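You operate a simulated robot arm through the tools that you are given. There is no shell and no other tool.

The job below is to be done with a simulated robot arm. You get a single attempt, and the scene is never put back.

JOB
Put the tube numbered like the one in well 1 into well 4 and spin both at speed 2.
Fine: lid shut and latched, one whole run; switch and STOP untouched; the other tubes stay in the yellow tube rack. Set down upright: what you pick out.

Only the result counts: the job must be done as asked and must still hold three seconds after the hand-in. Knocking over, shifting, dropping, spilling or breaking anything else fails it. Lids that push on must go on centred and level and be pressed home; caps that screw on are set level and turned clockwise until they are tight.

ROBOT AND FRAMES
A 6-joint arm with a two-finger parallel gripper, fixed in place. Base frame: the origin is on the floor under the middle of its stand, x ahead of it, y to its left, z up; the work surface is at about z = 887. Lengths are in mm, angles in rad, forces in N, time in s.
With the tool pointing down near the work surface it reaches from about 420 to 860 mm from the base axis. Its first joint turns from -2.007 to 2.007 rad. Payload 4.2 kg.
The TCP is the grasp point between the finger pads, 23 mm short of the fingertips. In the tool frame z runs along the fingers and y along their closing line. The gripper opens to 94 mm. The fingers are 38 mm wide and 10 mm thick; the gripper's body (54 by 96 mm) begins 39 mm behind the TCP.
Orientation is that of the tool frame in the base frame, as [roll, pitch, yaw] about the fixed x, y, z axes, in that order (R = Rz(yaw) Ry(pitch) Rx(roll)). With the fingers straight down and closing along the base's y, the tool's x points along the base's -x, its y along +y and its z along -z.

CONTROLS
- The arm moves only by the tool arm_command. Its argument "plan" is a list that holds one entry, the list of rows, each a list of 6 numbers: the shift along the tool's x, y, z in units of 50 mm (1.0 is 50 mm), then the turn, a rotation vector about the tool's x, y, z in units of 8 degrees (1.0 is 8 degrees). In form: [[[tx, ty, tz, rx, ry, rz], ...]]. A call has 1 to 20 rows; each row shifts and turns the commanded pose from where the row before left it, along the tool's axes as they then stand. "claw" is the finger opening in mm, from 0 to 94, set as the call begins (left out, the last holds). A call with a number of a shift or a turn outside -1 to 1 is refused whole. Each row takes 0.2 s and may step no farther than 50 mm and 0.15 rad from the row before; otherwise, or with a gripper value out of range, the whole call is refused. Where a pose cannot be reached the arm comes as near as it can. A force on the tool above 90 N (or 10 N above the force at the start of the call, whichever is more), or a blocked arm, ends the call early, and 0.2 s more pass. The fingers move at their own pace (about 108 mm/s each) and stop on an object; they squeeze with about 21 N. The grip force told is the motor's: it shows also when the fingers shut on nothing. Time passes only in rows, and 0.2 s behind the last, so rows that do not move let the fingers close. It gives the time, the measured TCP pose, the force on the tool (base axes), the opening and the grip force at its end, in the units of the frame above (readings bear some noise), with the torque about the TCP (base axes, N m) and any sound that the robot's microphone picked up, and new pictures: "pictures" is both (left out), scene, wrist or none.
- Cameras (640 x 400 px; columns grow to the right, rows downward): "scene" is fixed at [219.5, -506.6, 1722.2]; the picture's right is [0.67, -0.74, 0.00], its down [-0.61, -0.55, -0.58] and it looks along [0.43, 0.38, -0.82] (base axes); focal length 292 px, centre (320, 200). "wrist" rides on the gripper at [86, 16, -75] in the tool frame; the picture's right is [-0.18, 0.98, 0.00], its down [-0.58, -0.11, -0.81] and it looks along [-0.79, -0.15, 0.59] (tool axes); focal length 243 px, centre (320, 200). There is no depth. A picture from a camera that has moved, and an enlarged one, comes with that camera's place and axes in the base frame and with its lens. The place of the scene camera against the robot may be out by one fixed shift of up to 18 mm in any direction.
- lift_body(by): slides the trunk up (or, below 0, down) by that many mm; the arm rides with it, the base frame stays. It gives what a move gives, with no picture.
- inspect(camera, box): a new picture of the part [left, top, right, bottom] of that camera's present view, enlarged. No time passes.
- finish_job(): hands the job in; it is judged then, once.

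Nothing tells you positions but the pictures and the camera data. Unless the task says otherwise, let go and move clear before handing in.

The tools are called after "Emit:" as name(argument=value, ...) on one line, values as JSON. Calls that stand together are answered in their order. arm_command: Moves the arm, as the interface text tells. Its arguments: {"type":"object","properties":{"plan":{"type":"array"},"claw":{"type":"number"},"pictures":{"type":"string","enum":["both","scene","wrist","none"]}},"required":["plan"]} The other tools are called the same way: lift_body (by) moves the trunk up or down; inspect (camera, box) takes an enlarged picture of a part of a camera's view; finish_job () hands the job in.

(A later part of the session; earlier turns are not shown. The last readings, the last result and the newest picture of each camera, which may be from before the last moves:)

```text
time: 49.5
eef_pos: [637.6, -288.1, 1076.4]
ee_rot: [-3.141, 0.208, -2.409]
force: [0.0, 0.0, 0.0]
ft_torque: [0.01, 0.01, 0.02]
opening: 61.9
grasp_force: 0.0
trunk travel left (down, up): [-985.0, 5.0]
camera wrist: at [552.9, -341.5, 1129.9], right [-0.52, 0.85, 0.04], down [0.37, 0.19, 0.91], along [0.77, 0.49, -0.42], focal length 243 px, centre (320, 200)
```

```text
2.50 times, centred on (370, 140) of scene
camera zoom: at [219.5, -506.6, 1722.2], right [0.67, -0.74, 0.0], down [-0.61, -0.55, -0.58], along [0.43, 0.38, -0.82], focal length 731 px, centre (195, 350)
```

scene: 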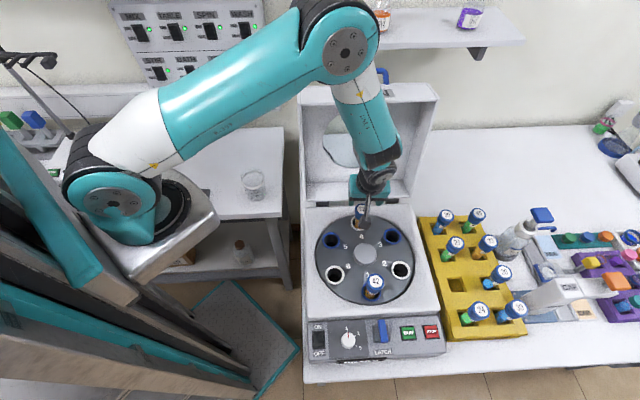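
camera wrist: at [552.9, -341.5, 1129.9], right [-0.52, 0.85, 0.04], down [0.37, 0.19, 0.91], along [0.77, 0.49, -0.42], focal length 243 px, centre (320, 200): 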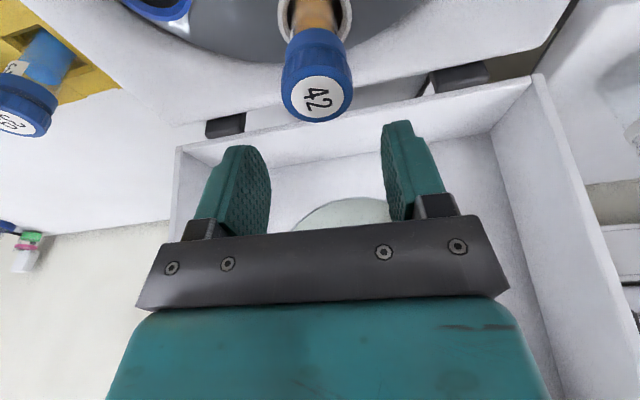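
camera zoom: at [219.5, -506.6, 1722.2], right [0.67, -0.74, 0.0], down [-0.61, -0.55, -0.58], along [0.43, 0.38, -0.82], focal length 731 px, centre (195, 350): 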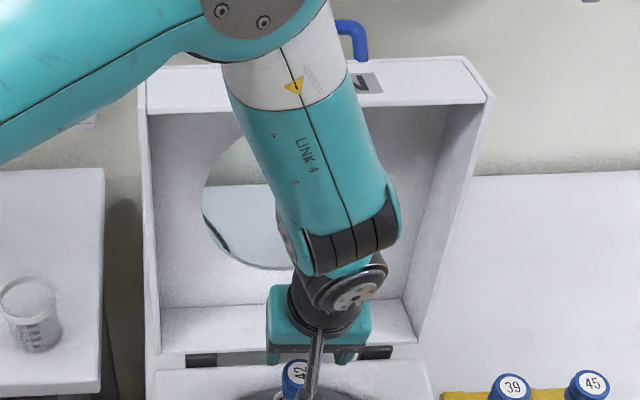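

Tube 42 is standing in well 4. Next I'll back away and go up to get a good view of the lid and its handle.

Emit:
arm_command(plan=[[[0.706, -0.046, -0.532, 0, 0, 0], [0.706, -0.046, -0.532, 0, 0, 0], [0.706, -0.046, -0.532, 0, 0, 0], [0.706, -0.046, -0.532, 0, 0, 0], [0, 0, 0, 0, 0.75, 0], [0, 0, 0, 0, 0.75, 0], [0, 0, -0.95, 0, 0, 0], [0, 0, -0.95, 0, 0, 0], [0, 0, -0.95, 0, 0, 0], [0, 0, -0.95, 0, 0, 0], [0, 0, -0.95, 0, 0, 0], [0, 0, -0.95, 0, 0, 0], [0, 0, 0, 0, 0, 0]]], pictures="both")

Emit:
inspect(camera="wrist", box=[160, 0, 500, 250])

Emit:
inspect(camera="scene", box=[290, 60, 450, 220])

```text
time: 52.3
eef_pos: [525.4, -399.2, 1438.0]
ee_rot: [-3.14, -0.003, -2.408]
force: [-0.3, -0.1, -0.7]
ft_torque: [0.02, -0.01, -0.03]
opening: 62.3
grasp_force: 0.1
trunk travel left (down, up): [-985.0, 5.0]
camera wrist: at [451.8, -445.0, 1512.2], right [-0.52, 0.85, 0.0], down [0.51, 0.31, 0.81], along [0.69, 0.42, -0.59], focal length 243 px, centre (320, 200)
```

scene: 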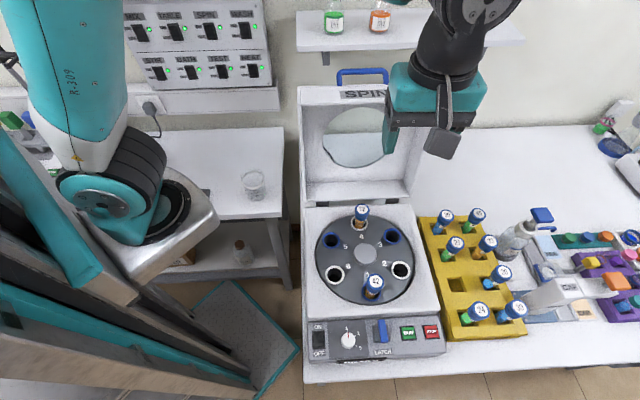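
wrist: 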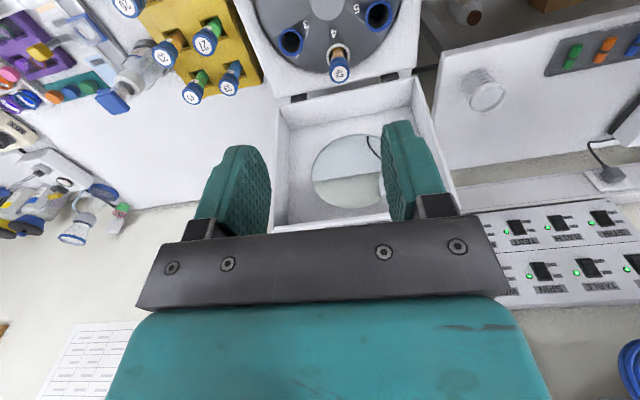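

```text
1.60 times, centred on (330, 125) of wrist
camera zoom: at [451.8, -445.0, 1512.2], right [-0.52, 0.85, 0.0], down [0.51, 0.31, 0.81], along [0.69, 0.42, -0.59], focal length 388 px, centre (304, 320)
```

zoom: 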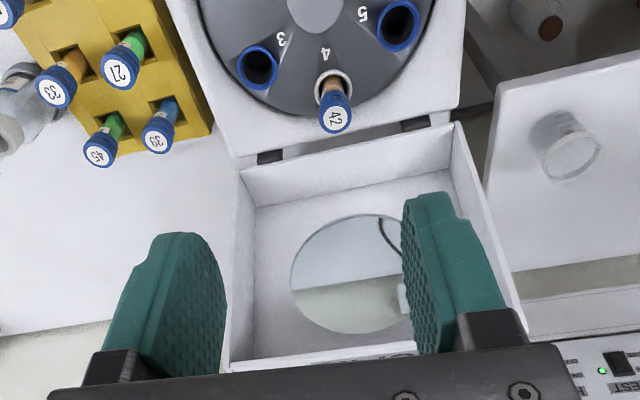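

```text
2.50 times, centred on (370, 140) of scene
camera zoom: at [219.5, -506.6, 1722.2], right [0.67, -0.74, 0.0], down [-0.61, -0.55, -0.58], along [0.43, 0.38, -0.82], focal length 731 px, centre (195, 350)
```

zoom: 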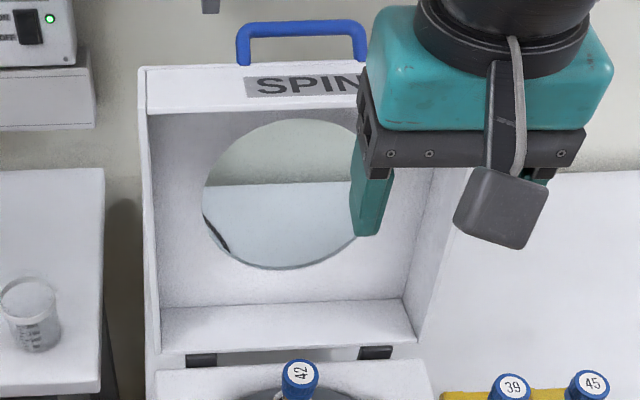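

The lid rim stands from about (f≈188, z≈950) to (f≈235, z≈1290) behind the rotor, leaning back ~8°. To see the handle's shape and position I'll look at the lid from the left side.

Emit:
arm_command(plan=[[[-0.641, 0.625, -0.138, 0, 0, 0], [-0.641, 0.625, -0.138, 0, 0, 0], [-0.641, 0.625, -0.138, 0, 0, 0], [-0.641, 0.625, -0.138, 0, 0, 0], [-0.641, 0.625, -0.138, 0, 0, 0], [-0.641, 0.625, -0.138, 0, 0, 0], [-0.641, 0.625, -0.138, 0, 0, 0], [-0.641, 0.625, -0.138, 0, 0, 0], [-0.641, 0.625, -0.138, 0, 0, 0]]], pictures="scene")

Emit:
arm_command(plan=[[[0, 0, 0, 0, 0, 1], [0, 0, 0, 0, 0, 1], [0, 0, 0, 0, 0, 1], [0, 0, 0, 0, 0, 1], [0, 0, 0, 0, 0, 1], [0, 0, 0, 0, 0, 1], [0, 0, 0, 0, 0, 1], [0, 0, 0, 0, 0, 1], [0, 0, 0, 0, 0, 1], [0, 0, 0, 0, 0, 1], [0, 0, 0, 0, 0, 0.88], [0, 0, 0, 0, 0, 0]]], pictures="both")

```text
time: 54.3
eef_pos: [550.1, 1.3, 1496.6]
ee_rot: [3.141, -0.003, -2.411]
force: [-1.4, -0.5, 0.4]
ft_torque: [0.06, 0.01, 0.01]
opening: 61.9
grasp_force: 0.1
trunk travel left (down, up): [-985.0, 5.0]
```

scene: 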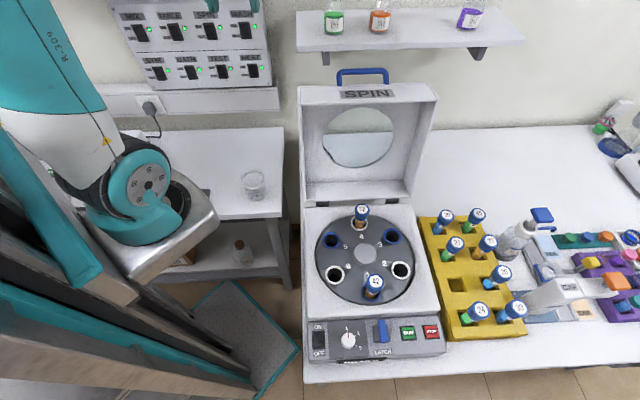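

```text
time: 56.9
eef_pos: [552.0, 0.6, 1497.0]
ee_rot: [-3.14, 0.001, 2.355]
force: [0.7, 0.5, 0.1]
ft_torque: [0.01, 0.0, 0.0]
opening: 61.9
grasp_force: 0.1
trunk travel left (down, up): [-985.0, 5.0]
camera wrist: at [502.6, 74.1, 1570.3], right [0.83, 0.56, 0.0], down [0.33, -0.49, 0.81], along [0.45, -0.67, -0.59], focal length 243 px, centre (320, 200)
```

scene: 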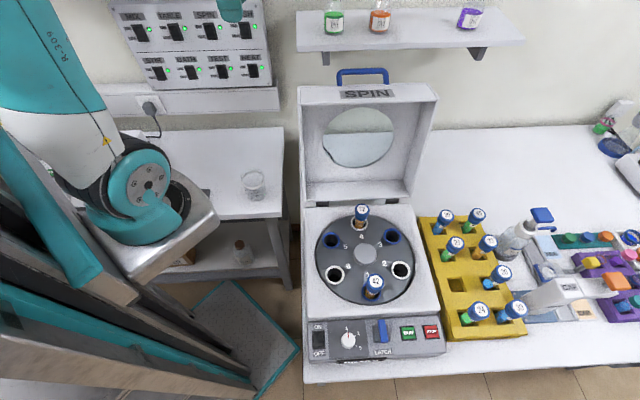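
wrist: 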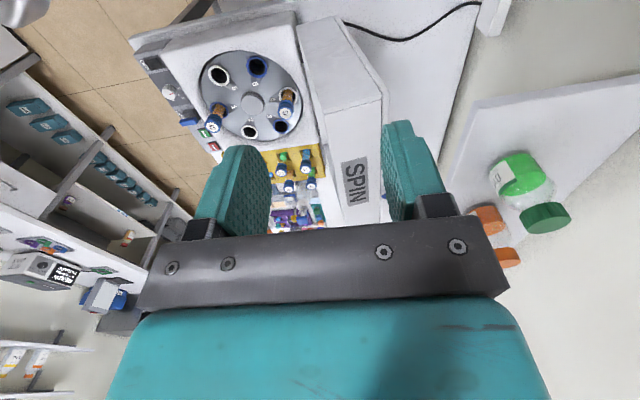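

The lid's profile and SPIN face are visible, but a finger hides the handle. I'll close the fingers to uncover it.

Emit:
arm_command(plan=[[[0, 0, 0, 0, 0, 0], [0, 0, 0, 0, 0, 0], [0, 0, 0, 0, 0, 0]]], claw=0, pictures="wrist")

Emit:
inspect(camera="wrist", box=[290, 0, 480, 240])

Emit:
inspect(camera="scene", box=[290, 60, 450, 220])

Emit:
inspect(camera="scene", box=[300, 310, 450, 370])

```text
time: 57.7
eef_pos: [550.8, 0.7, 1496.5]
ee_rot: [-3.138, 0.0, 2.355]
force: [-0.1, -0.2, -0.6]
ft_torque: [-0.02, -0.02, -0.02]
opening: 0.0
grasp_force: 20.5
trunk travel left (down, up): [-985.0, 5.0]
camera wrist: at [502.5, 74.0, 1570.3], right [0.83, 0.56, 0.0], down [0.33, -0.49, 0.81], along [0.45, -0.67, -0.59], focal length 243 px, centre (320, 200)
```

wrist: 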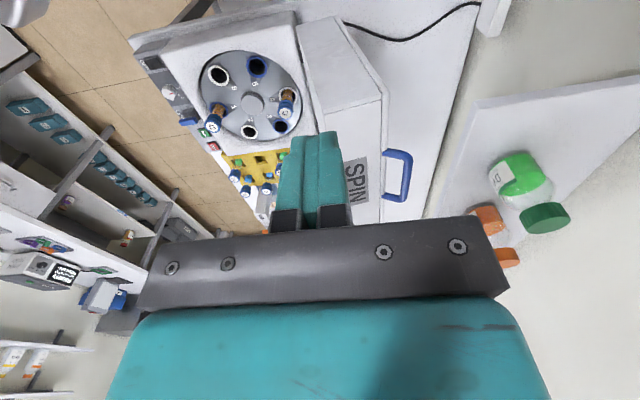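

```text
1.67 times, centred on (385, 120) of wrist
camera zoom: at [502.5, 74.0, 1570.3], right [0.83, 0.56, 0.0], down [0.33, -0.49, 0.81], along [0.45, -0.67, -0.59], focal length 404 px, centre (212, 333)
```

zoom: 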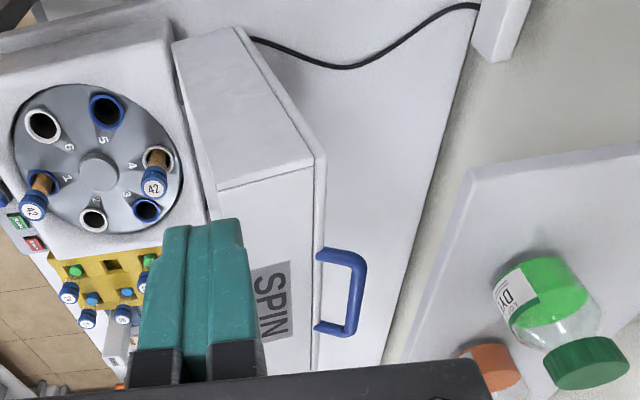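

```text
2.50 times, centred on (370, 140) of scene
camera zoom: at [219.5, -506.6, 1722.2], right [0.67, -0.74, 0.0], down [-0.61, -0.55, -0.58], along [0.43, 0.38, -0.82], focal length 731 px, centre (195, 350)
```

zoom: 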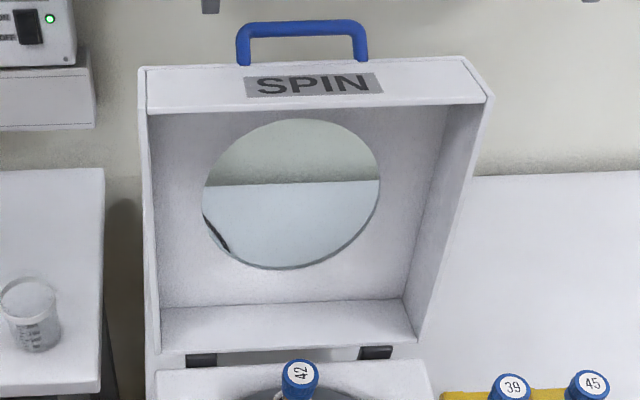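

```text
4.27 times, centred on (375, 340) of scene
camera zoom: at [219.5, -506.6, 1722.2], right [0.67, -0.74, 0.0], down [-0.61, -0.55, -0.58], along [0.43, 0.38, -0.82], focal length 1248 px, centre (85, -397)
```

zoom: 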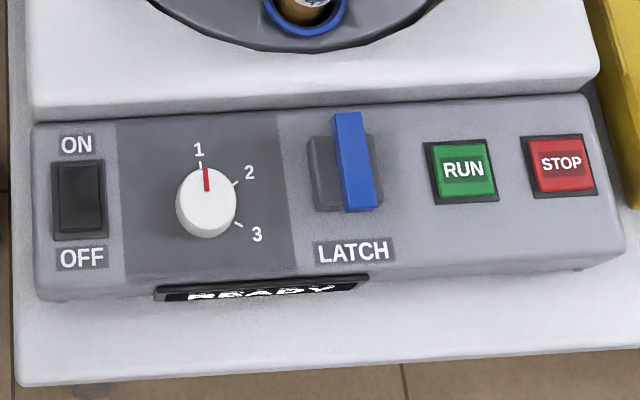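

The side view shows the handle is a U on the lid's top plate near its front edge, with its bar at about (f≈359, z≈1286), sticking backwards; a shelf sits just behind it. I'll grip the bar with the tool tilted 20° so the gripper body stays clear of the shelf, starting from a pre-grasp point.

Emit:
arm_command(plan=[[[0, 0, 0, -0.84, 0, 0], [0, 0, 0, -0.83, 0, 0], [0, 0, 0, -0.83, 0, 0], [-0.889, 0.108, 0.357, 0, 0, 0], [-0.889, 0.108, 0.357, 0, 0, 0], [-0.889, 0.108, 0.357, 0, 0, 0], [-0.889, 0.108, 0.357, 0, 0, 0], [-0.889, 0.108, 0.357, 0, 0, 0], [-0.889, 0.108, 0.357, 0, 0, 0], [0, 0, 0, 0, 0, 0]]], claw=38, pictures="both")

Emit:
inspect(camera="wrist", box=[180, 0, 500, 240])

Emit:
inspect(camera="scene", box=[290, 0, 480, 140])

```text
time: 59.9
eef_pos: [788.8, -143.2, 1407.1]
ee_rot: [2.796, -0.001, 2.356]
force: [0.3, 0.3, -0.5]
ft_torque: [-0.01, 0.01, -0.05]
opening: 37.7
grasp_force: 0.1
trunk travel left (down, up): [-985.0, 5.0]
camera wrist: at [721.2, -88.3, 1482.6], right [0.78, 0.52, 0.33], down [0.14, -0.68, 0.72], along [0.6, -0.52, -0.61], focal length 243 px, centre (320, 200)
```

scene: 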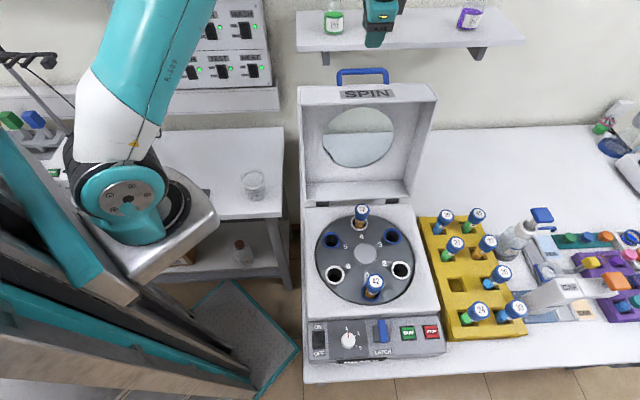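
wrist: 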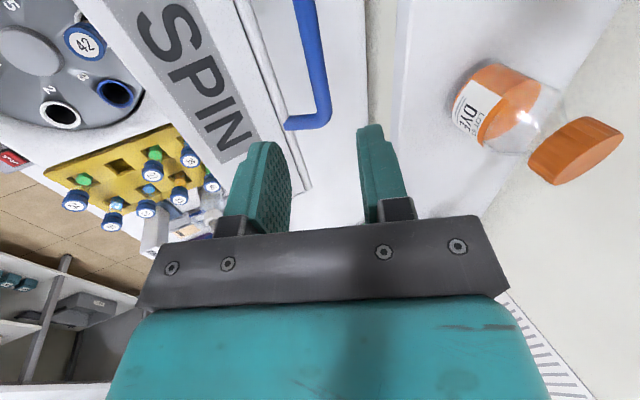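

```text
1.67 times, centred on (340, 120) of wrist
camera zoom: at [721.2, -88.3, 1482.6], right [0.78, 0.52, 0.33], down [0.14, -0.68, 0.72], along [0.6, -0.52, -0.61], focal length 404 px, centre (287, 333)
```

zoom: 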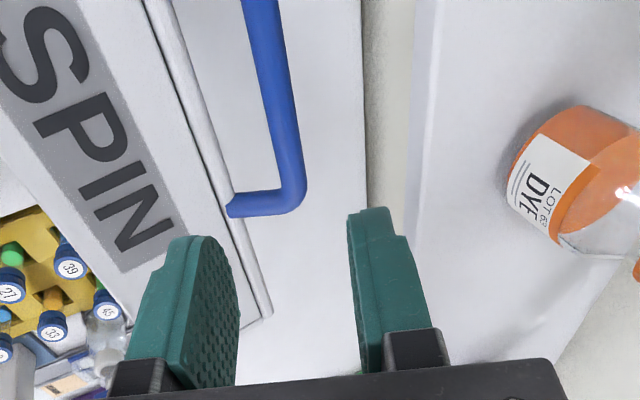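

```text
2.86 times, centred on (385, 70) of scene
camera zoom: at [219.5, -506.6, 1722.2], right [0.67, -0.74, 0.0], down [-0.61, -0.55, -0.58], along [0.43, 0.38, -0.82], focal length 836 px, centre (134, 571)
```

zoom: 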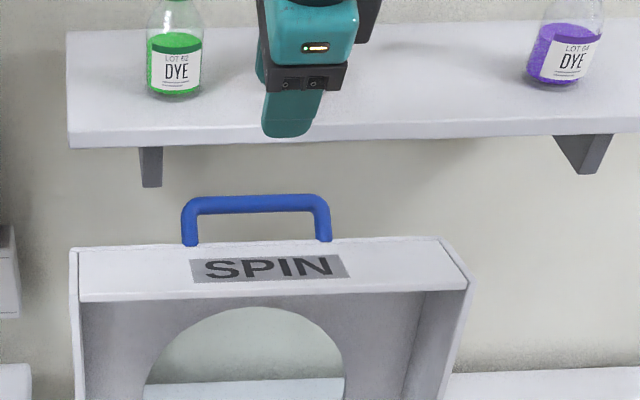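

From this closer view the bar is about ⌀16 mm at (f≈354.5, z≈1277), with legs at u≈±60. I'll advance part-way along the tool axis, correct laterally and check again.

Emit:
arm_command(plan=[[[0.06, -0.071, 0.65, 0, 0, 0], [0.058, -0.071, 0.65, 0, 0, 0], [0, 0, 0, 0, 0, 0]]], claw=40, pictures="both")

Emit:
inspect(camera="wrist", box=[200, 0, 440, 240])

Emit:
inspect(camera="scene", box=[290, 20, 450, 140])

```text
time: 60.7
eef_pos: [794.0, -125.9, 1345.1]
ee_rot: [2.795, 0.001, 2.353]
force: [-0.4, 0.6, 0.2]
ft_torque: [-0.01, -0.02, -0.02]
opening: 40.1
grasp_force: 0.0
trunk travel left (down, up): [-985.0, 5.0]
camera wrist: at [727.3, -71.4, 1419.1], right [0.78, 0.52, 0.33], down [0.14, -0.68, 0.72], along [0.6, -0.52, -0.61], focal length 243 px, centre (320, 200)
```

scene: 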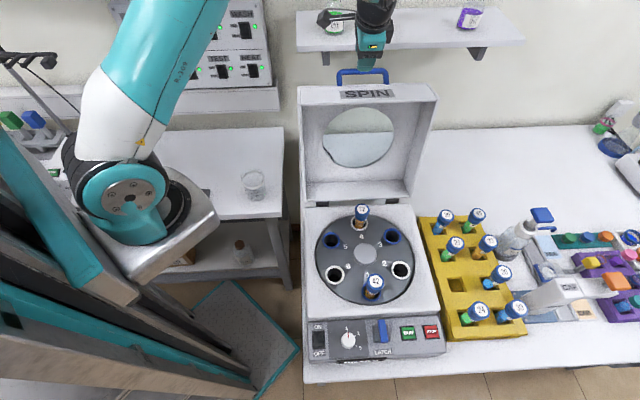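
wrist: 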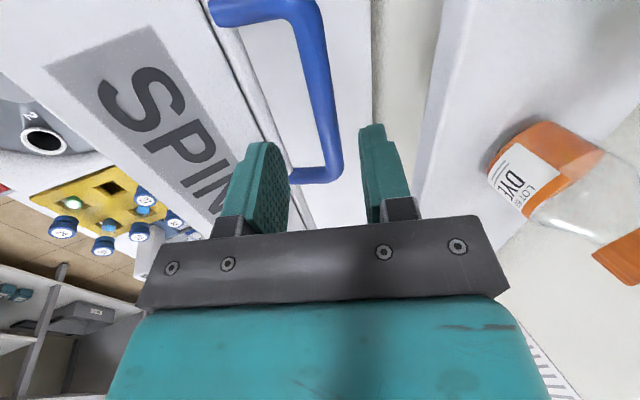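

```text
1.67 times, centred on (320, 120) of wrist
camera zoom: at [727.3, -71.4, 1419.1], right [0.78, 0.52, 0.33], down [0.14, -0.68, 0.72], along [0.6, -0.52, -0.61], focal length 404 px, centre (320, 333)
```

zoom: 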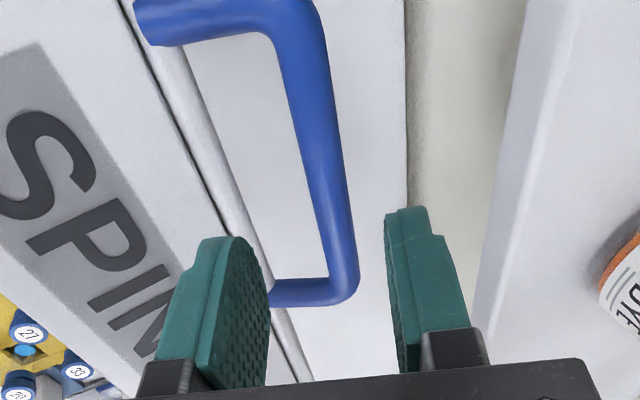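

```text
3.33 times, centred on (370, 80) of scene
camera zoom: at [219.5, -506.6, 1722.2], right [0.67, -0.74, 0.0], down [-0.61, -0.55, -0.58], along [0.43, 0.38, -0.82], focal length 975 px, centre (153, 600)
```

zoom: 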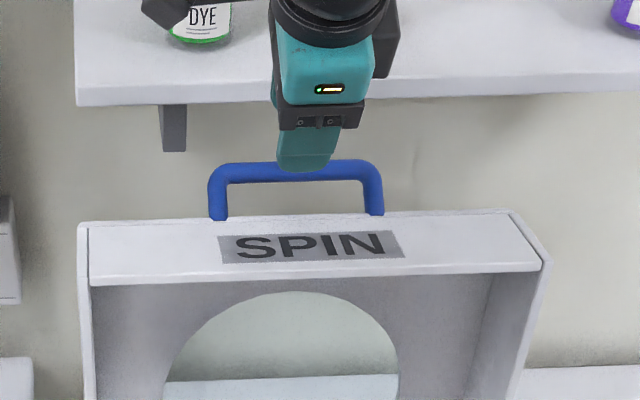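

The tool axis now passes right through the middle of the bar. Advancing to straddle it.

Emit:
arm_command(plan=[[[0, 0, 0.4, 0, 0, 0], [0, 0, 0.4, 0, 0, 0], [0, 0, 0.42, 0, 0, 0], [0, 0, 0, 0, 0, 0]]], claw=33, pictures="both")

Emit:
inspect(camera="wrist", box=[200, 0, 440, 240])

Emit:
inspect(camera="scene", box=[290, 20, 450, 140])

```text
time: 61.7
eef_pos: [809.0, -111.8, 1285.9]
ee_rot: [2.795, 0.0, 2.356]
force: [0.1, 0.3, -0.3]
ft_torque: [-0.04, 0.02, -0.02]
opening: 33.0
grasp_force: 0.1
trunk travel left (down, up): [-985.0, 5.0]
camera wrist: at [741.1, -56.4, 1361.1], right [0.78, 0.52, 0.33], down [0.14, -0.68, 0.72], along [0.6, -0.52, -0.61], focal length 243 px, centre (320, 200)
```

scene: 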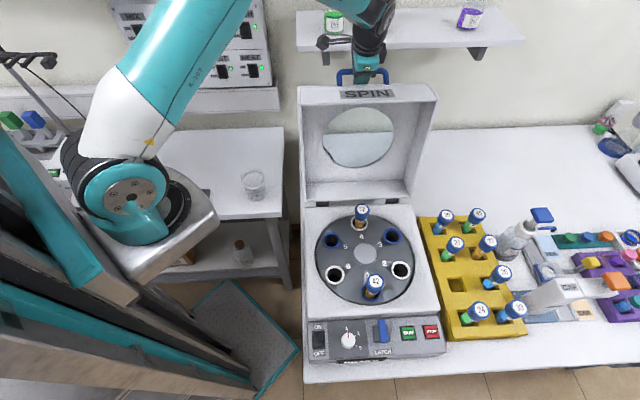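
wrist: 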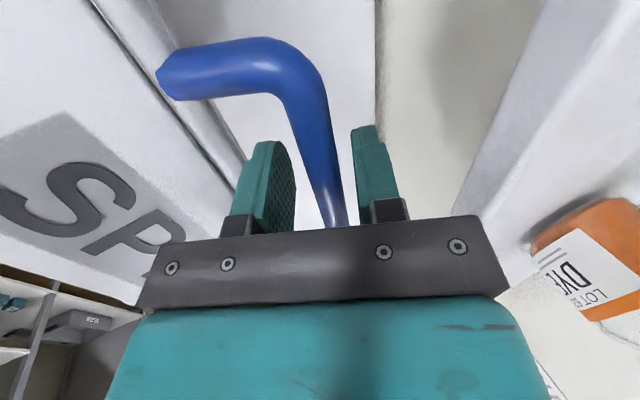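

```text
1.67 times, centred on (320, 120) of wrist
camera zoom: at [741.1, -56.4, 1361.1], right [0.78, 0.52, 0.33], down [0.14, -0.68, 0.72], along [0.6, -0.52, -0.61], focal length 404 px, centre (320, 333)
```

zoom: 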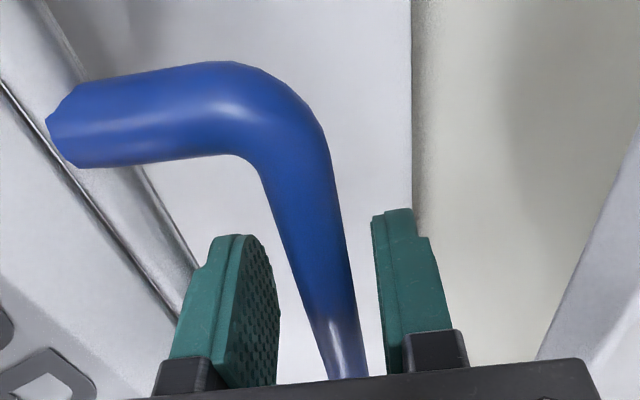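

```text
3.33 times, centred on (370, 80) of scene
camera zoom: at [219.5, -506.6, 1722.2], right [0.67, -0.74, 0.0], down [-0.61, -0.55, -0.58], along [0.43, 0.38, -0.82], focal length 975 px, centre (153, 600)
```

zoom: 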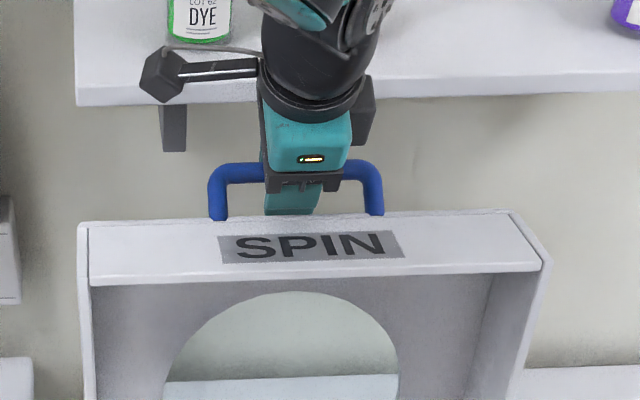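

The bar is centred between the fingers, ~8 mm beyond the TCP. Closing on it.

Emit:
arm_command(plan=[[[0, 0, 0, 0, 0, 0], [0, 0, 0, 0, 0, 0], [0, 0, 0, 0, 0, 0]]], claw=5, pictures="wrist")

```text
time: 62.5
eef_pos: [809.2, -109.9, 1286.7]
ee_rot: [2.793, 0.001, 2.355]
force: [3.0, 4.0, 7.0]
ft_torque: [0.44, 0.41, -1.71]
opening: 14.9
grasp_force: 45.3
trunk travel left (down, up): [-985.0, 5.0]
camera wrist: at [741.3, -56.0, 1362.0], right [0.78, 0.52, 0.34], down [0.14, -0.68, 0.72], along [0.6, -0.52, -0.61], focal length 243 px, centre (320, 200)
```

wrist: 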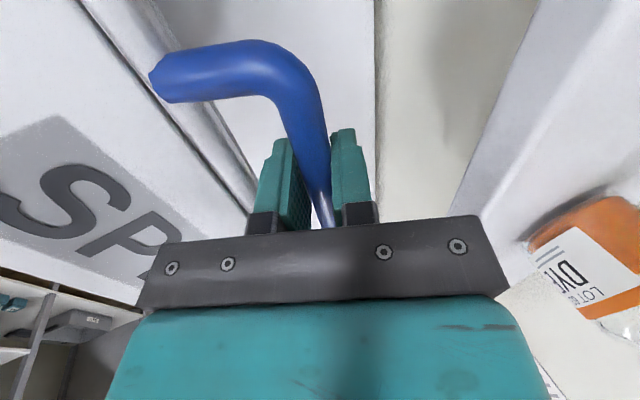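

Bar gripped (⌀15). Now I'll swing the lid along its arc about the hinge, starting with a small step and watching the forces.

Emit:
arm_command(plan=[[[-0.002, -0.184, -0.181, 0, 0, 0], [-0.002, -0.183, -0.181, 0, 0, 0], [0, 0, 0, 0, 0, 0]]], pictures="scene")

```text
time: 63.3
eef_pos: [792.8, -127.0, 1298.9]
ee_rot: [2.794, 0.002, 2.355]
force: [2.0, 8.0, 12.7]
ft_torque: [0.68, 0.65, -1.49]
opening: 14.6
grasp_force: 45.0
trunk travel left (down, up): [-985.0, 5.0]
```

scene: 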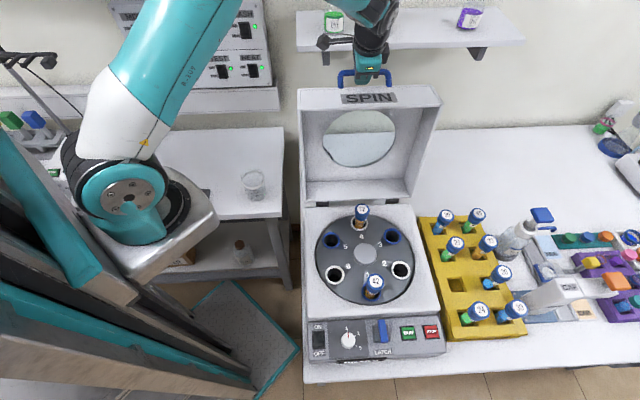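

The lid follows. Forces are modest (bar pushes up ~13 N), so I'll continue with slightly more upward motion.

Emit:
arm_command(plan=[[[-0.002, -0.19, -0.189, 0, 0, 0], [-0.002, -0.19, -0.189, 0, 0, 0], [0, 0, 0, 0, 0, 0]]], pictures="none")

```text
time: 64.1
eef_pos: [774.0, -146.0, 1307.5]
ee_rot: [2.797, -0.001, 2.356]
force: [-2.5, 5.2, 1.3]
ft_torque: [0.18, 0.25, -1.61]
opening: 14.5
grasp_force: 45.0
trunk travel left (down, up): [-985.0, 5.0]
```

Forces dropped to a few newtons. Continuing along the arc.

Emit:
arm_command(plan=[[[-0.001, -0.207, -0.155, 0, 0, 0], [-0.001, -0.207, -0.155, 0, 0, 0], [-0.001, -0.217, -0.139, 0, 0, 0], [-0.001, -0.217, -0.139, 0, 0, 0], [0, 0, 0, 0, 0, 0]]], pictures="none")

Emit:
arm_command(plan=[[[-0.001, -0.226, -0.124, 0, 0, 0], [-0.001, -0.226, -0.124, 0, 0, 0], [-0.001, -0.233, -0.107, 0, 0, 0], [-0.001, -0.233, -0.107, 0, 0, 0], [0, 0, 0, 0, 0, 0]]], pictures="both")

```text
time: 65.3
eef_pos: [739.4, -179.3, 1322.7]
ee_rot: [2.794, 0.001, 2.354]
force: [-0.5, 2.9, 4.4]
ft_torque: [0.51, 0.48, -1.52]
opening: 14.6
grasp_force: 45.4
trunk travel left (down, up): [-985.0, 5.0]
```

```text
time: 66.5
eef_pos: [702.3, -215.9, 1328.7]
ee_rot: [2.795, 0.001, 2.355]
force: [-6.7, 8.6, 8.2]
ft_torque: [0.39, 0.48, -1.52]
opening: 14.7
grasp_force: 45.0
trunk travel left (down, up): [-985.0, 5.0]
camera wrist: at [635.8, -161.9, 1403.6], right [0.78, 0.52, 0.33], down [0.14, -0.68, 0.72], along [0.6, -0.52, -0.61], focal length 243 px, centre (320, 200)
```

scene: 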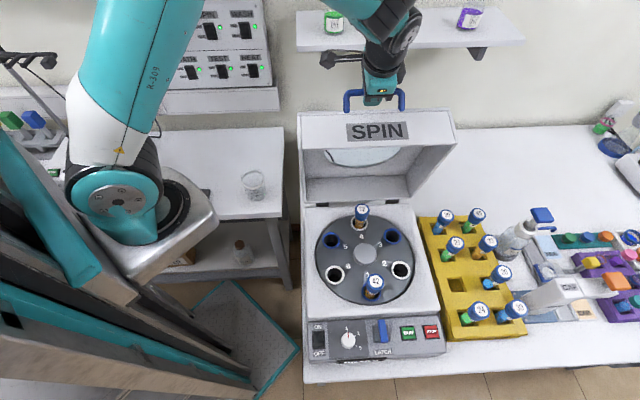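
wrist: 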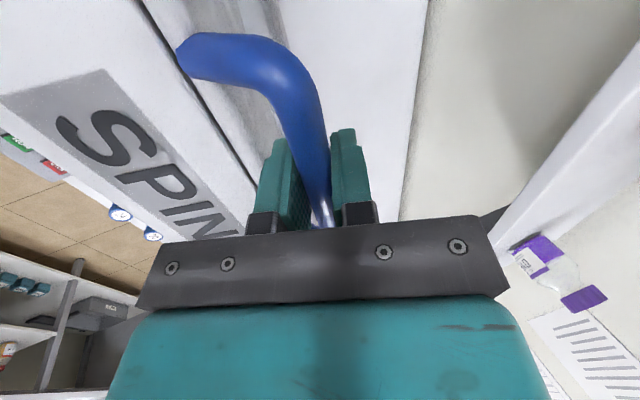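

Lid is now nearly upright and following well. Continuing past the top with a slight sideways relief.

Emit:
arm_command(plan=[[[0.02, -0.242, -0.091, 0, 0, 0], [0.02, -0.241, -0.091, 0, 0, 0], [0.01, -0.247, -0.074, 0, 0, 0], [0, -0.246, -0.074, 0, 0, 0], [0, -0.25, -0.057, 0, 0, 0], [0, -0.251, -0.056, 0, 0, 0], [0, 0, 0, 0, 0, 0]]], pictures="none")

Emit:
arm_command(plan=[[[0, -0.254, -0.039, 0, 0, 0], [0, -0.254, -0.038, 0, 0, 0], [0, -0.257, -0.022, 0, 0, 0], [0, -0.257, -0.021, 0, 0, 0], [0, -0.257, -0.002, 0, 0, 0], [0, -0.256, -0.002, 0, 0, 0], [0, 0, 0, 0, 0, 0]]], pictures="both")

```text
time: 68.1
eef_pos: [648.4, -271.7, 1324.9]
ee_rot: [2.795, 0.004, 2.355]
force: [5.7, -9.6, 19.8]
ft_torque: [-0.05, 0.03, -1.36]
opening: 14.8
grasp_force: 45.1
trunk travel left (down, up): [-985.0, 5.0]
```

```text
time: 69.7
eef_pos: [594.9, -323.1, 1303.4]
ee_rot: [2.795, 0.003, 2.355]
force: [6.0, -18.4, 21.3]
ft_torque: [-0.06, -0.05, -1.16]
opening: 14.7
grasp_force: 44.9
trunk travel left (down, up): [-985.0, 5.0]
camera wrist: at [527.1, -268.8, 1378.0], right [0.78, 0.52, 0.34], down [0.14, -0.68, 0.72], along [0.6, -0.52, -0.6], focal length 243 px, centre (320, 200)
```

scene: 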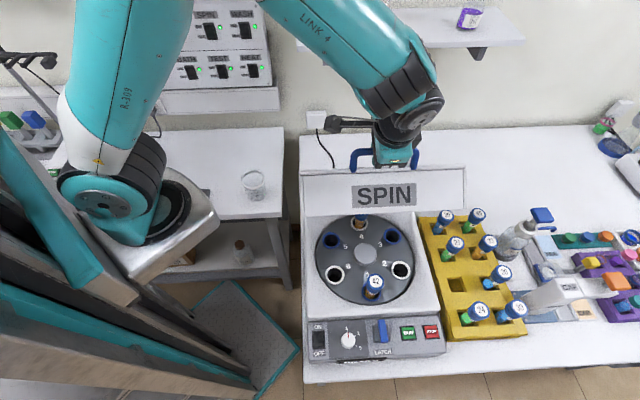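
wrist: 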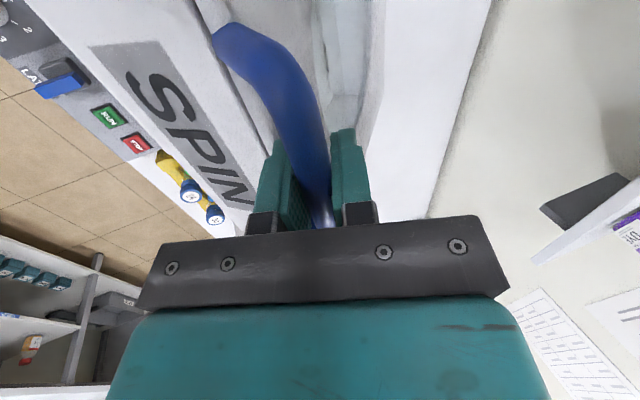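

Forces are growing a little (bar pushing up ~21 N and sideways). I'll relieve with a 3 mm upward and 1.5 mm sideways correction, then read again.

Emit:
arm_command(plan=[[[-0.03, 0.02, -0.056, 0, 0, 0], [0, 0, 0, 0, 0, 0]]], pictures="none")

```text
time: 70.3
eef_pos: [596.4, -322.0, 1303.9]
ee_rot: [2.794, -0.007, 2.356]
force: [8.7, -1.8, -16.4]
ft_torque: [-0.52, -0.39, -1.32]
opening: 15.0
grasp_force: 45.2
trunk travel left (down, up): [-985.0, 5.0]
```

That was about 1.5 mm too much, so the path is accurate to within ~2 mm. Continuing the descent.

Emit:
arm_command(plan=[[[0, -0.261, 0.026, 0, 0, 0], [0, -0.261, 0.026, 0, 0, 0], [0, -0.256, 0.032, 0, 0, 0], [0, -0.256, 0.032, 0, 0, 0], [0, 0, 0, 0, 0, 0]]], pictures="none")

Emit:
arm_command(plan=[[[0, -0.253, 0.046, 0, 0, 0], [0, -0.252, 0.047, 0, 0, 0], [0, -0.248, 0.063, 0, 0, 0], [0, -0.247, 0.063, 0, 0, 0], [0, 0, 0, 0, 0, 0]]], pictures="scene")

```text
time: 71.5
eef_pos: [560.2, -356.8, 1283.1]
ee_rot: [2.798, 0.0, 2.353]
force: [-12.3, 12.5, -1.0]
ft_torque: [-0.25, 0.09, -0.24]
opening: 14.5
grasp_force: 45.4
trunk travel left (down, up): [-985.0, 5.0]
```

```text
time: 72.7
eef_pos: [532.0, -387.8, 1257.4]
ee_rot: [2.795, 0.001, 2.356]
force: [-11.4, 6.5, 3.4]
ft_torque: [-0.33, -0.3, -0.71]
opening: 14.4
grasp_force: 45.0
trunk travel left (down, up): [-985.0, 5.0]
```

scene: 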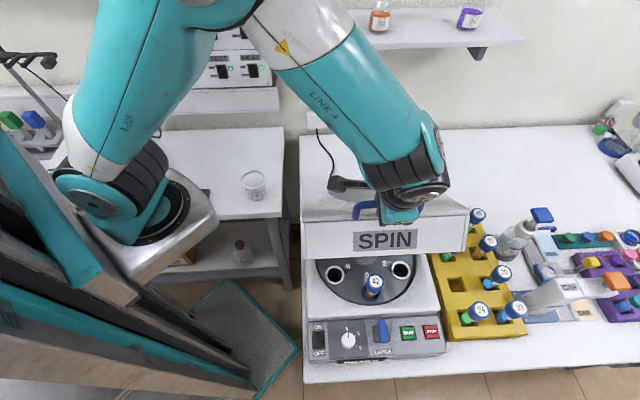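

Lid is about 64° along. Continuing down smoothly.

Emit:
arm_command(plan=[[[0.005, -0.242, 0.085, 0, 0, 0], [0.005, -0.242, 0.085, 0, 0, 0], [0, -0.237, 0.102, 0, 0, 0], [0, -0.236, 0.102, 0, 0, 0], [0, 0, 0, 0, 0, 0]]], pictures="none")

Emit:
arm_command(plan=[[[0, -0.229, 0.118, 0, 0, 0], [0, -0.228, 0.119, 0, 0, 0], [0, -0.22, 0.133, 0, 0, 0], [0, -0.22, 0.134, 0, 0, 0], [0, 0, 0, 0, 0, 0]]], pictures="both")

```text
time: 73.9
eef_pos: [503.6, -414.8, 1224.3]
ee_rot: [2.795, 0.003, 2.353]
force: [-14.2, -4.0, 11.5]
ft_torque: [0.03, 0.05, -0.2]
opening: 14.6
grasp_force: 45.4
trunk travel left (down, up): [-985.0, 5.0]
```

```text
time: 75.1
eef_pos: [478.4, -439.2, 1183.7]
ee_rot: [2.794, 0.004, 2.354]
force: [-19.8, -16.3, 19.4]
ft_torque: [0.08, -0.03, 0.16]
opening: 14.7
grasp_force: 45.3
trunk travel left (down, up): [-985.0, 5.0]
camera wrist: at [411.8, -384.5, 1258.8], right [0.78, 0.52, 0.33], down [0.14, -0.68, 0.72], along [0.6, -0.52, -0.6], focal length 243 px, centre (320, 200)
```

scene: 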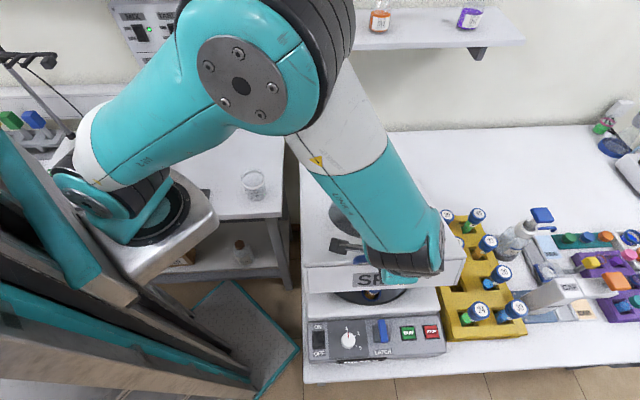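
wrist: 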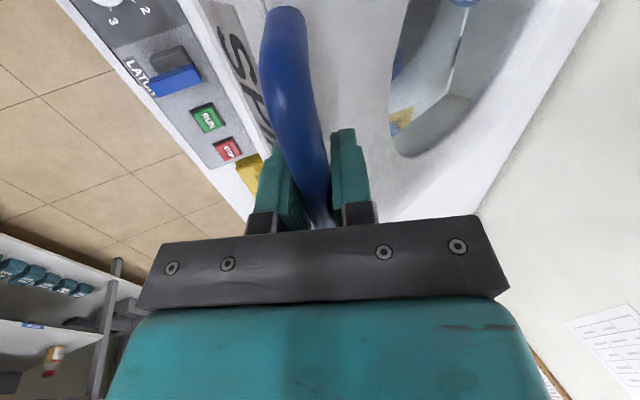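

The bar pushes outward ~32 N, so the true radius is ~2.5 mm larger; correcting outward and continuing.

Emit:
arm_command(plan=[[[0, -0.224, 0.128, 0, 0, 0], [0, -0.224, 0.129, 0, 0, 0], [0, -0.2, 0.163, 0, 0, 0], [0, -0.199, 0.163, 0, 0, 0], [0, 0, 0, 0, 0, 0]]], pictures="both")

Emit:
inspect(camera="scene", box=[290, 200, 480, 360])

```text
time: 76.3
eef_pos: [458.1, -459.9, 1141.0]
ee_rot: [2.794, 0.002, 2.354]
force: [-15.9, -19.3, 14.5]
ft_torque: [-0.23, -0.42, 0.31]
opening: 14.9
grasp_force: 44.9
trunk travel left (down, up): [-985.0, 5.0]
camera wrist: at [391.0, -405.4, 1215.2], right [0.78, 0.52, 0.33], down [0.14, -0.68, 0.72], along [0.6, -0.52, -0.61], focal length 243 px, centre (320, 200)
```

scene: 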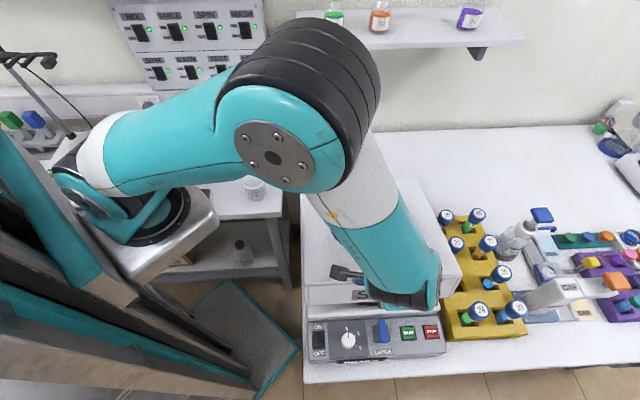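
wrist: 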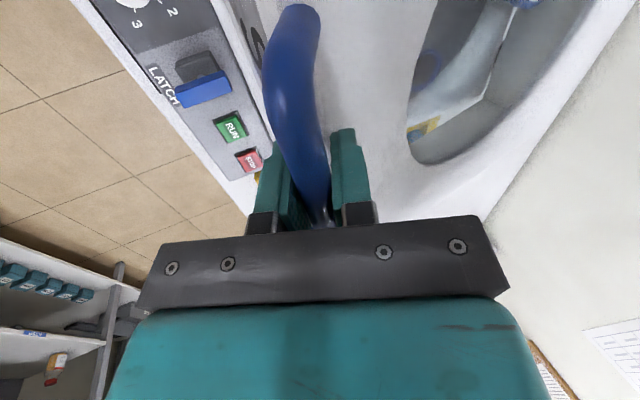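

```text
2.50 times, centred on (385, 280) of scene
camera zoom: at [219.5, -506.6, 1722.2], right [0.67, -0.74, 0.0], down [-0.61, -0.55, -0.58], along [0.43, 0.38, -0.82], focal length 731 px, centre (158, 0)
```

zoom: 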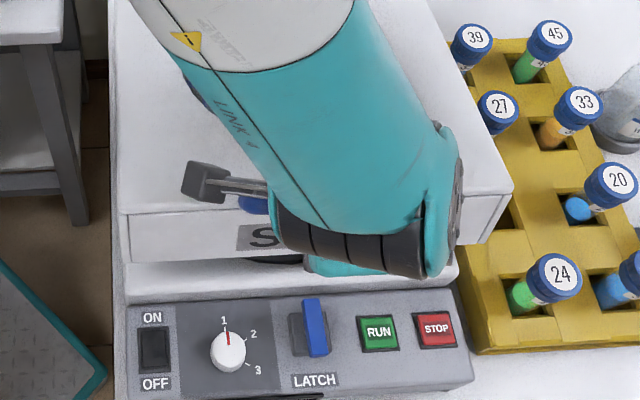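

Nearly closed. Correcting outward a bit again and lowering in smaller steps.

Emit:
arm_command(plan=[[[0, -0.2, 0.161, 0, 0, 0], [0, -0.2, 0.161, 0, 0, 0], [0, 0, 0, 0, 0, 0]]], pictures="none")

Emit:
arm_command(plan=[[[0, -0.09, 0.093, 0, 0, 0], [0, -0.09, 0.093, 0, 0, 0], [0, 0, 0, 0, 0, 0]]], pictures="scene")

Emit:
inspect(camera="scene", box=[290, 200, 480, 360])

```text
time: 77.1
eef_pos: [450.7, -468.8, 1118.6]
ee_rot: [2.793, 0.0, 2.355]
force: [-16.7, -14.8, 10.5]
ft_torque: [-0.34, -0.61, 0.29]
opening: 14.6
grasp_force: 45.0
trunk travel left (down, up): [-985.0, 5.0]
```

```text
time: 77.9
eef_pos: [446.7, -472.1, 1108.1]
ee_rot: [2.792, 0.001, 2.355]
force: [-16.8, -12.6, 9.7]
ft_torque: [-0.02, -0.24, 0.78]
opening: 14.7
grasp_force: 45.3
trunk travel left (down, up): [-985.0, 5.0]
```

scene: 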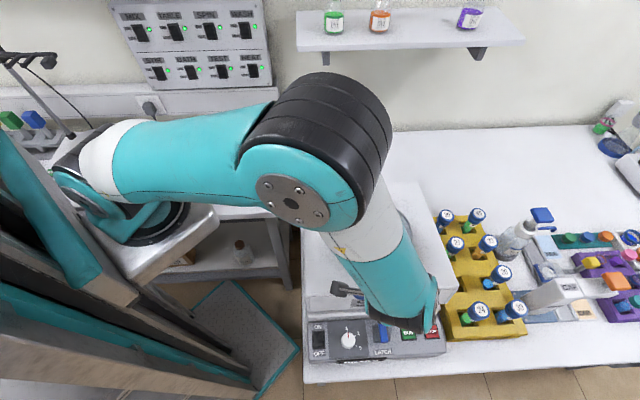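

```text
2.50 times, centred on (385, 280) of scene
camera zoom: at [219.5, -506.6, 1722.2], right [0.67, -0.74, 0.0], down [-0.61, -0.55, -0.58], along [0.43, 0.38, -0.82], focal length 731 px, centre (158, 0)
```

zoom: 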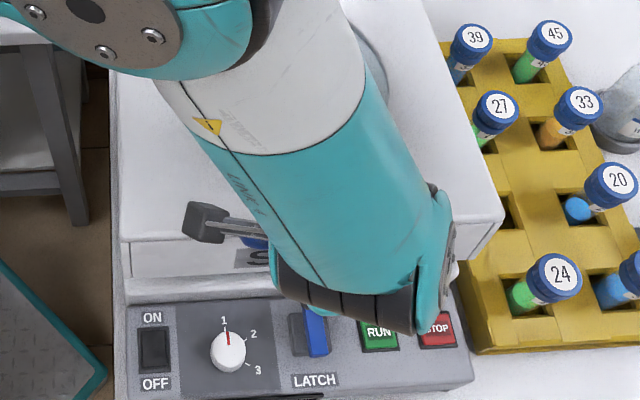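

Emit:
arm_command(plan=[[[0, -0.085, 0.096, 0, 0, 0], [0, -0.085, 0.096, 0, 0, 0], [0, 0, 0, 0, 0, 0]]], pictures="none")

Emit:
arm_command(plan=[[[0, -0.08, 0.099, 0, 0, 0], [0, 0, 0, 0, 0, 0]]], pictures="wrist")

Emit:
inspect(camera="scene", box=[290, 220, 480, 360])

```text
time: 78.7
eef_pos: [442.1, -475.1, 1095.4]
ee_rot: [2.794, 0.002, 2.355]
force: [-17.9, -15.4, 11.2]
ft_torque: [0.36, -0.32, 0.42]
opening: 15.6
grasp_force: 11.9
trunk travel left (down, up): [-985.0, 5.0]
```

```text
time: 79.3
eef_pos: [440.9, -477.0, 1089.0]
ee_rot: [2.795, 0.002, 2.355]
force: [-16.2, -19.6, 10.4]
ft_torque: [0.26, -0.49, 0.29]
opening: 16.0
grasp_force: 12.5
trunk travel left (down, up): [-985.0, 5.0]
camera wrist: at [373.6, -422.7, 1164.1], right [0.78, 0.52, 0.34], down [0.14, -0.68, 0.72], along [0.6, -0.52, -0.61], focal length 243 px, centre (320, 200)
```

wrist: 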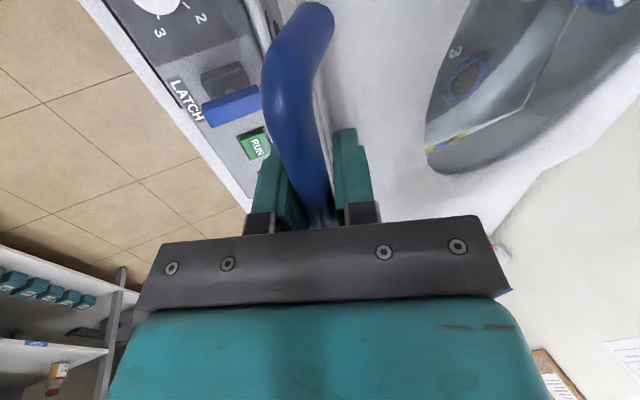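

```text
2.86 times, centred on (385, 290) of scene
camera zoom: at [219.5, -506.6, 1722.2], right [0.67, -0.74, 0.0], down [-0.61, -0.55, -0.58], along [0.43, 0.38, -0.82], focal length 836 px, centre (134, -57)
```

zoom: 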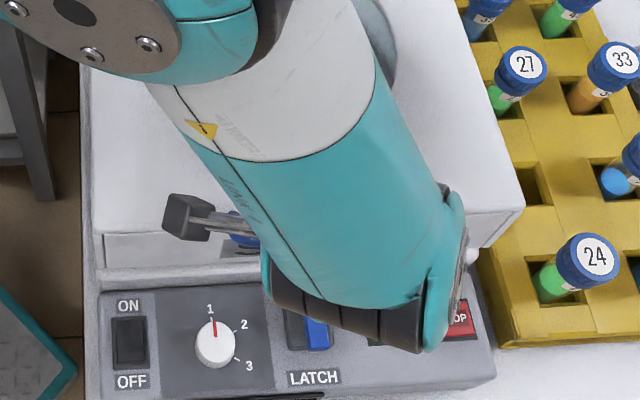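

Emit:
arm_command(plan=[[[0, -0.07, 0.1, 0, 0, 0], [0, 0, 0, 0, 0, 0]]], pictures="none")

Emit:
arm_command(plan=[[[0, -0.06, 0.1, 0, 0, 0], [0, 0, 0, 0, 0, 0]]], pictures="none")

Emit:
arm_command(plan=[[[0, -0.05, 0.08, 0, 0, 0], [0, 0, 0, 0, 0, 0]]], pictures="wrist")

Emit:
inspect(camera="scene", box=[290, 220, 480, 360])

```text
time: 79.9
eef_pos: [440.4, -479.0, 1083.1]
ee_rot: [2.794, 0.001, 2.355]
force: [-16.0, -22.9, 11.0]
ft_torque: [0.28, -0.54, 0.4]
opening: 16.9
grasp_force: 13.4
trunk travel left (down, up): [-985.0, 5.0]
```

```text
time: 80.5
eef_pos: [438.3, -480.0, 1077.9]
ee_rot: [2.797, 0.004, 2.352]
force: [-20.1, -28.9, 10.7]
ft_torque: [0.38, -0.17, 0.53]
opening: 18.0
grasp_force: 14.7
trunk travel left (down, up): [-985.0, 5.0]
```

```text
time: 81.1
eef_pos: [437.5, -481.1, 1074.1]
ee_rot: [2.795, 0.0, 2.356]
force: [-23.6, -28.5, 12.1]
ft_torque: [0.03, -0.63, 0.45]
opening: 18.9
grasp_force: 15.6
trunk travel left (down, up): [-985.0, 5.0]
camera wrist: at [370.2, -426.1, 1148.2], right [0.79, 0.52, 0.33], down [0.14, -0.68, 0.72], along [0.6, -0.52, -0.61], focal length 243 px, centre (320, 200)
```

wrist: 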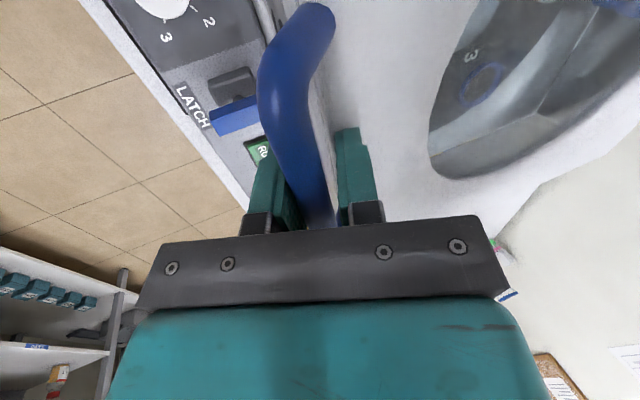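

```text
2.86 times, centred on (385, 290) of scene
camera zoom: at [219.5, -506.6, 1722.2], right [0.67, -0.74, 0.0], down [-0.61, -0.55, -0.58], along [0.43, 0.38, -0.82], focal length 836 px, centre (134, -57)
```

zoom: 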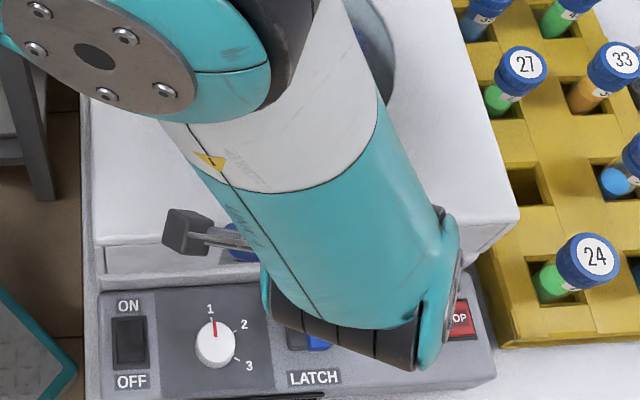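

The bar is pressing the front finger (fingers being spread), so I'll shift the tool ~4 mm forward and recheck.

Emit:
arm_command(plan=[[[0, -0.075, -0.027, 0, 0, 0], [0, 0, 0, 0, 0, 0]]], pictures="none")

Emit:
arm_command(plan=[[[0, -0.015, 0.06, 0, 0, 0], [0, 0, 0, 0, 0, 0]]], pictures="wrist")

Emit:
inspect(camera="scene", box=[290, 260, 480, 360])

```text
time: 81.7
eef_pos: [437.1, -481.5, 1072.5]
ee_rot: [2.791, -0.001, 2.358]
force: [-4.6, -15.3, 4.4]
ft_torque: [0.3, -0.51, 0.14]
opening: 18.8
grasp_force: 15.7
trunk travel left (down, up): [-985.0, 5.0]
```

```text
time: 82.3
eef_pos: [437.1, -482.3, 1070.8]
ee_rot: [2.794, -0.001, 2.356]
force: [-8.3, -14.1, 5.3]
ft_torque: [0.42, -0.52, 0.65]
opening: 19.1
grasp_force: 15.9
trunk travel left (down, up): [-985.0, 5.0]
camera wrist: at [369.0, -427.2, 1145.0], right [0.78, 0.52, 0.34], down [0.14, -0.68, 0.72], along [0.6, -0.52, -0.61], focal length 243 px, centre (320, 200)
```

wrist: 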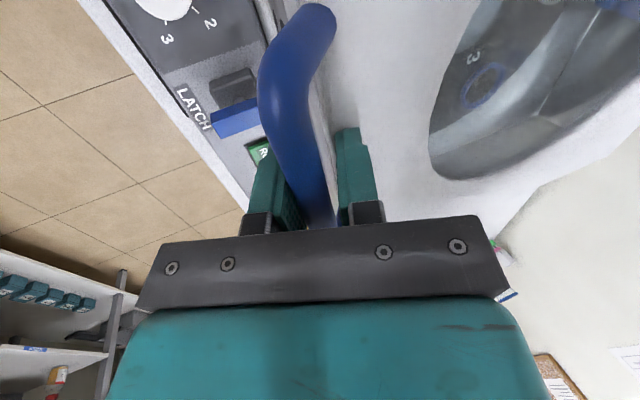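

```text
3.37 times, centred on (385, 310) of scene
camera zoom: at [219.5, -506.6, 1722.2], right [0.67, -0.74, 0.0], down [-0.61, -0.55, -0.58], along [0.43, 0.38, -0.82], focal length 985 px, centre (101, -170)
```

zoom: 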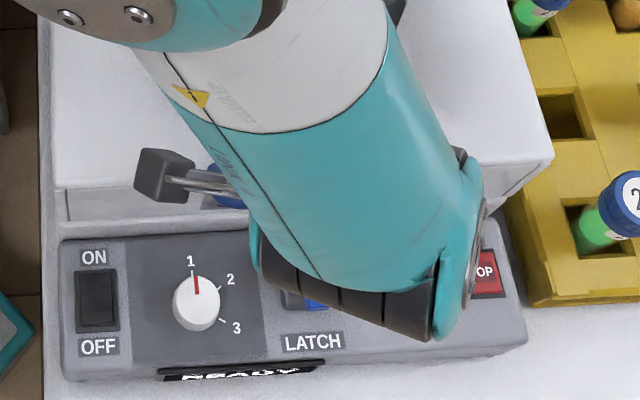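

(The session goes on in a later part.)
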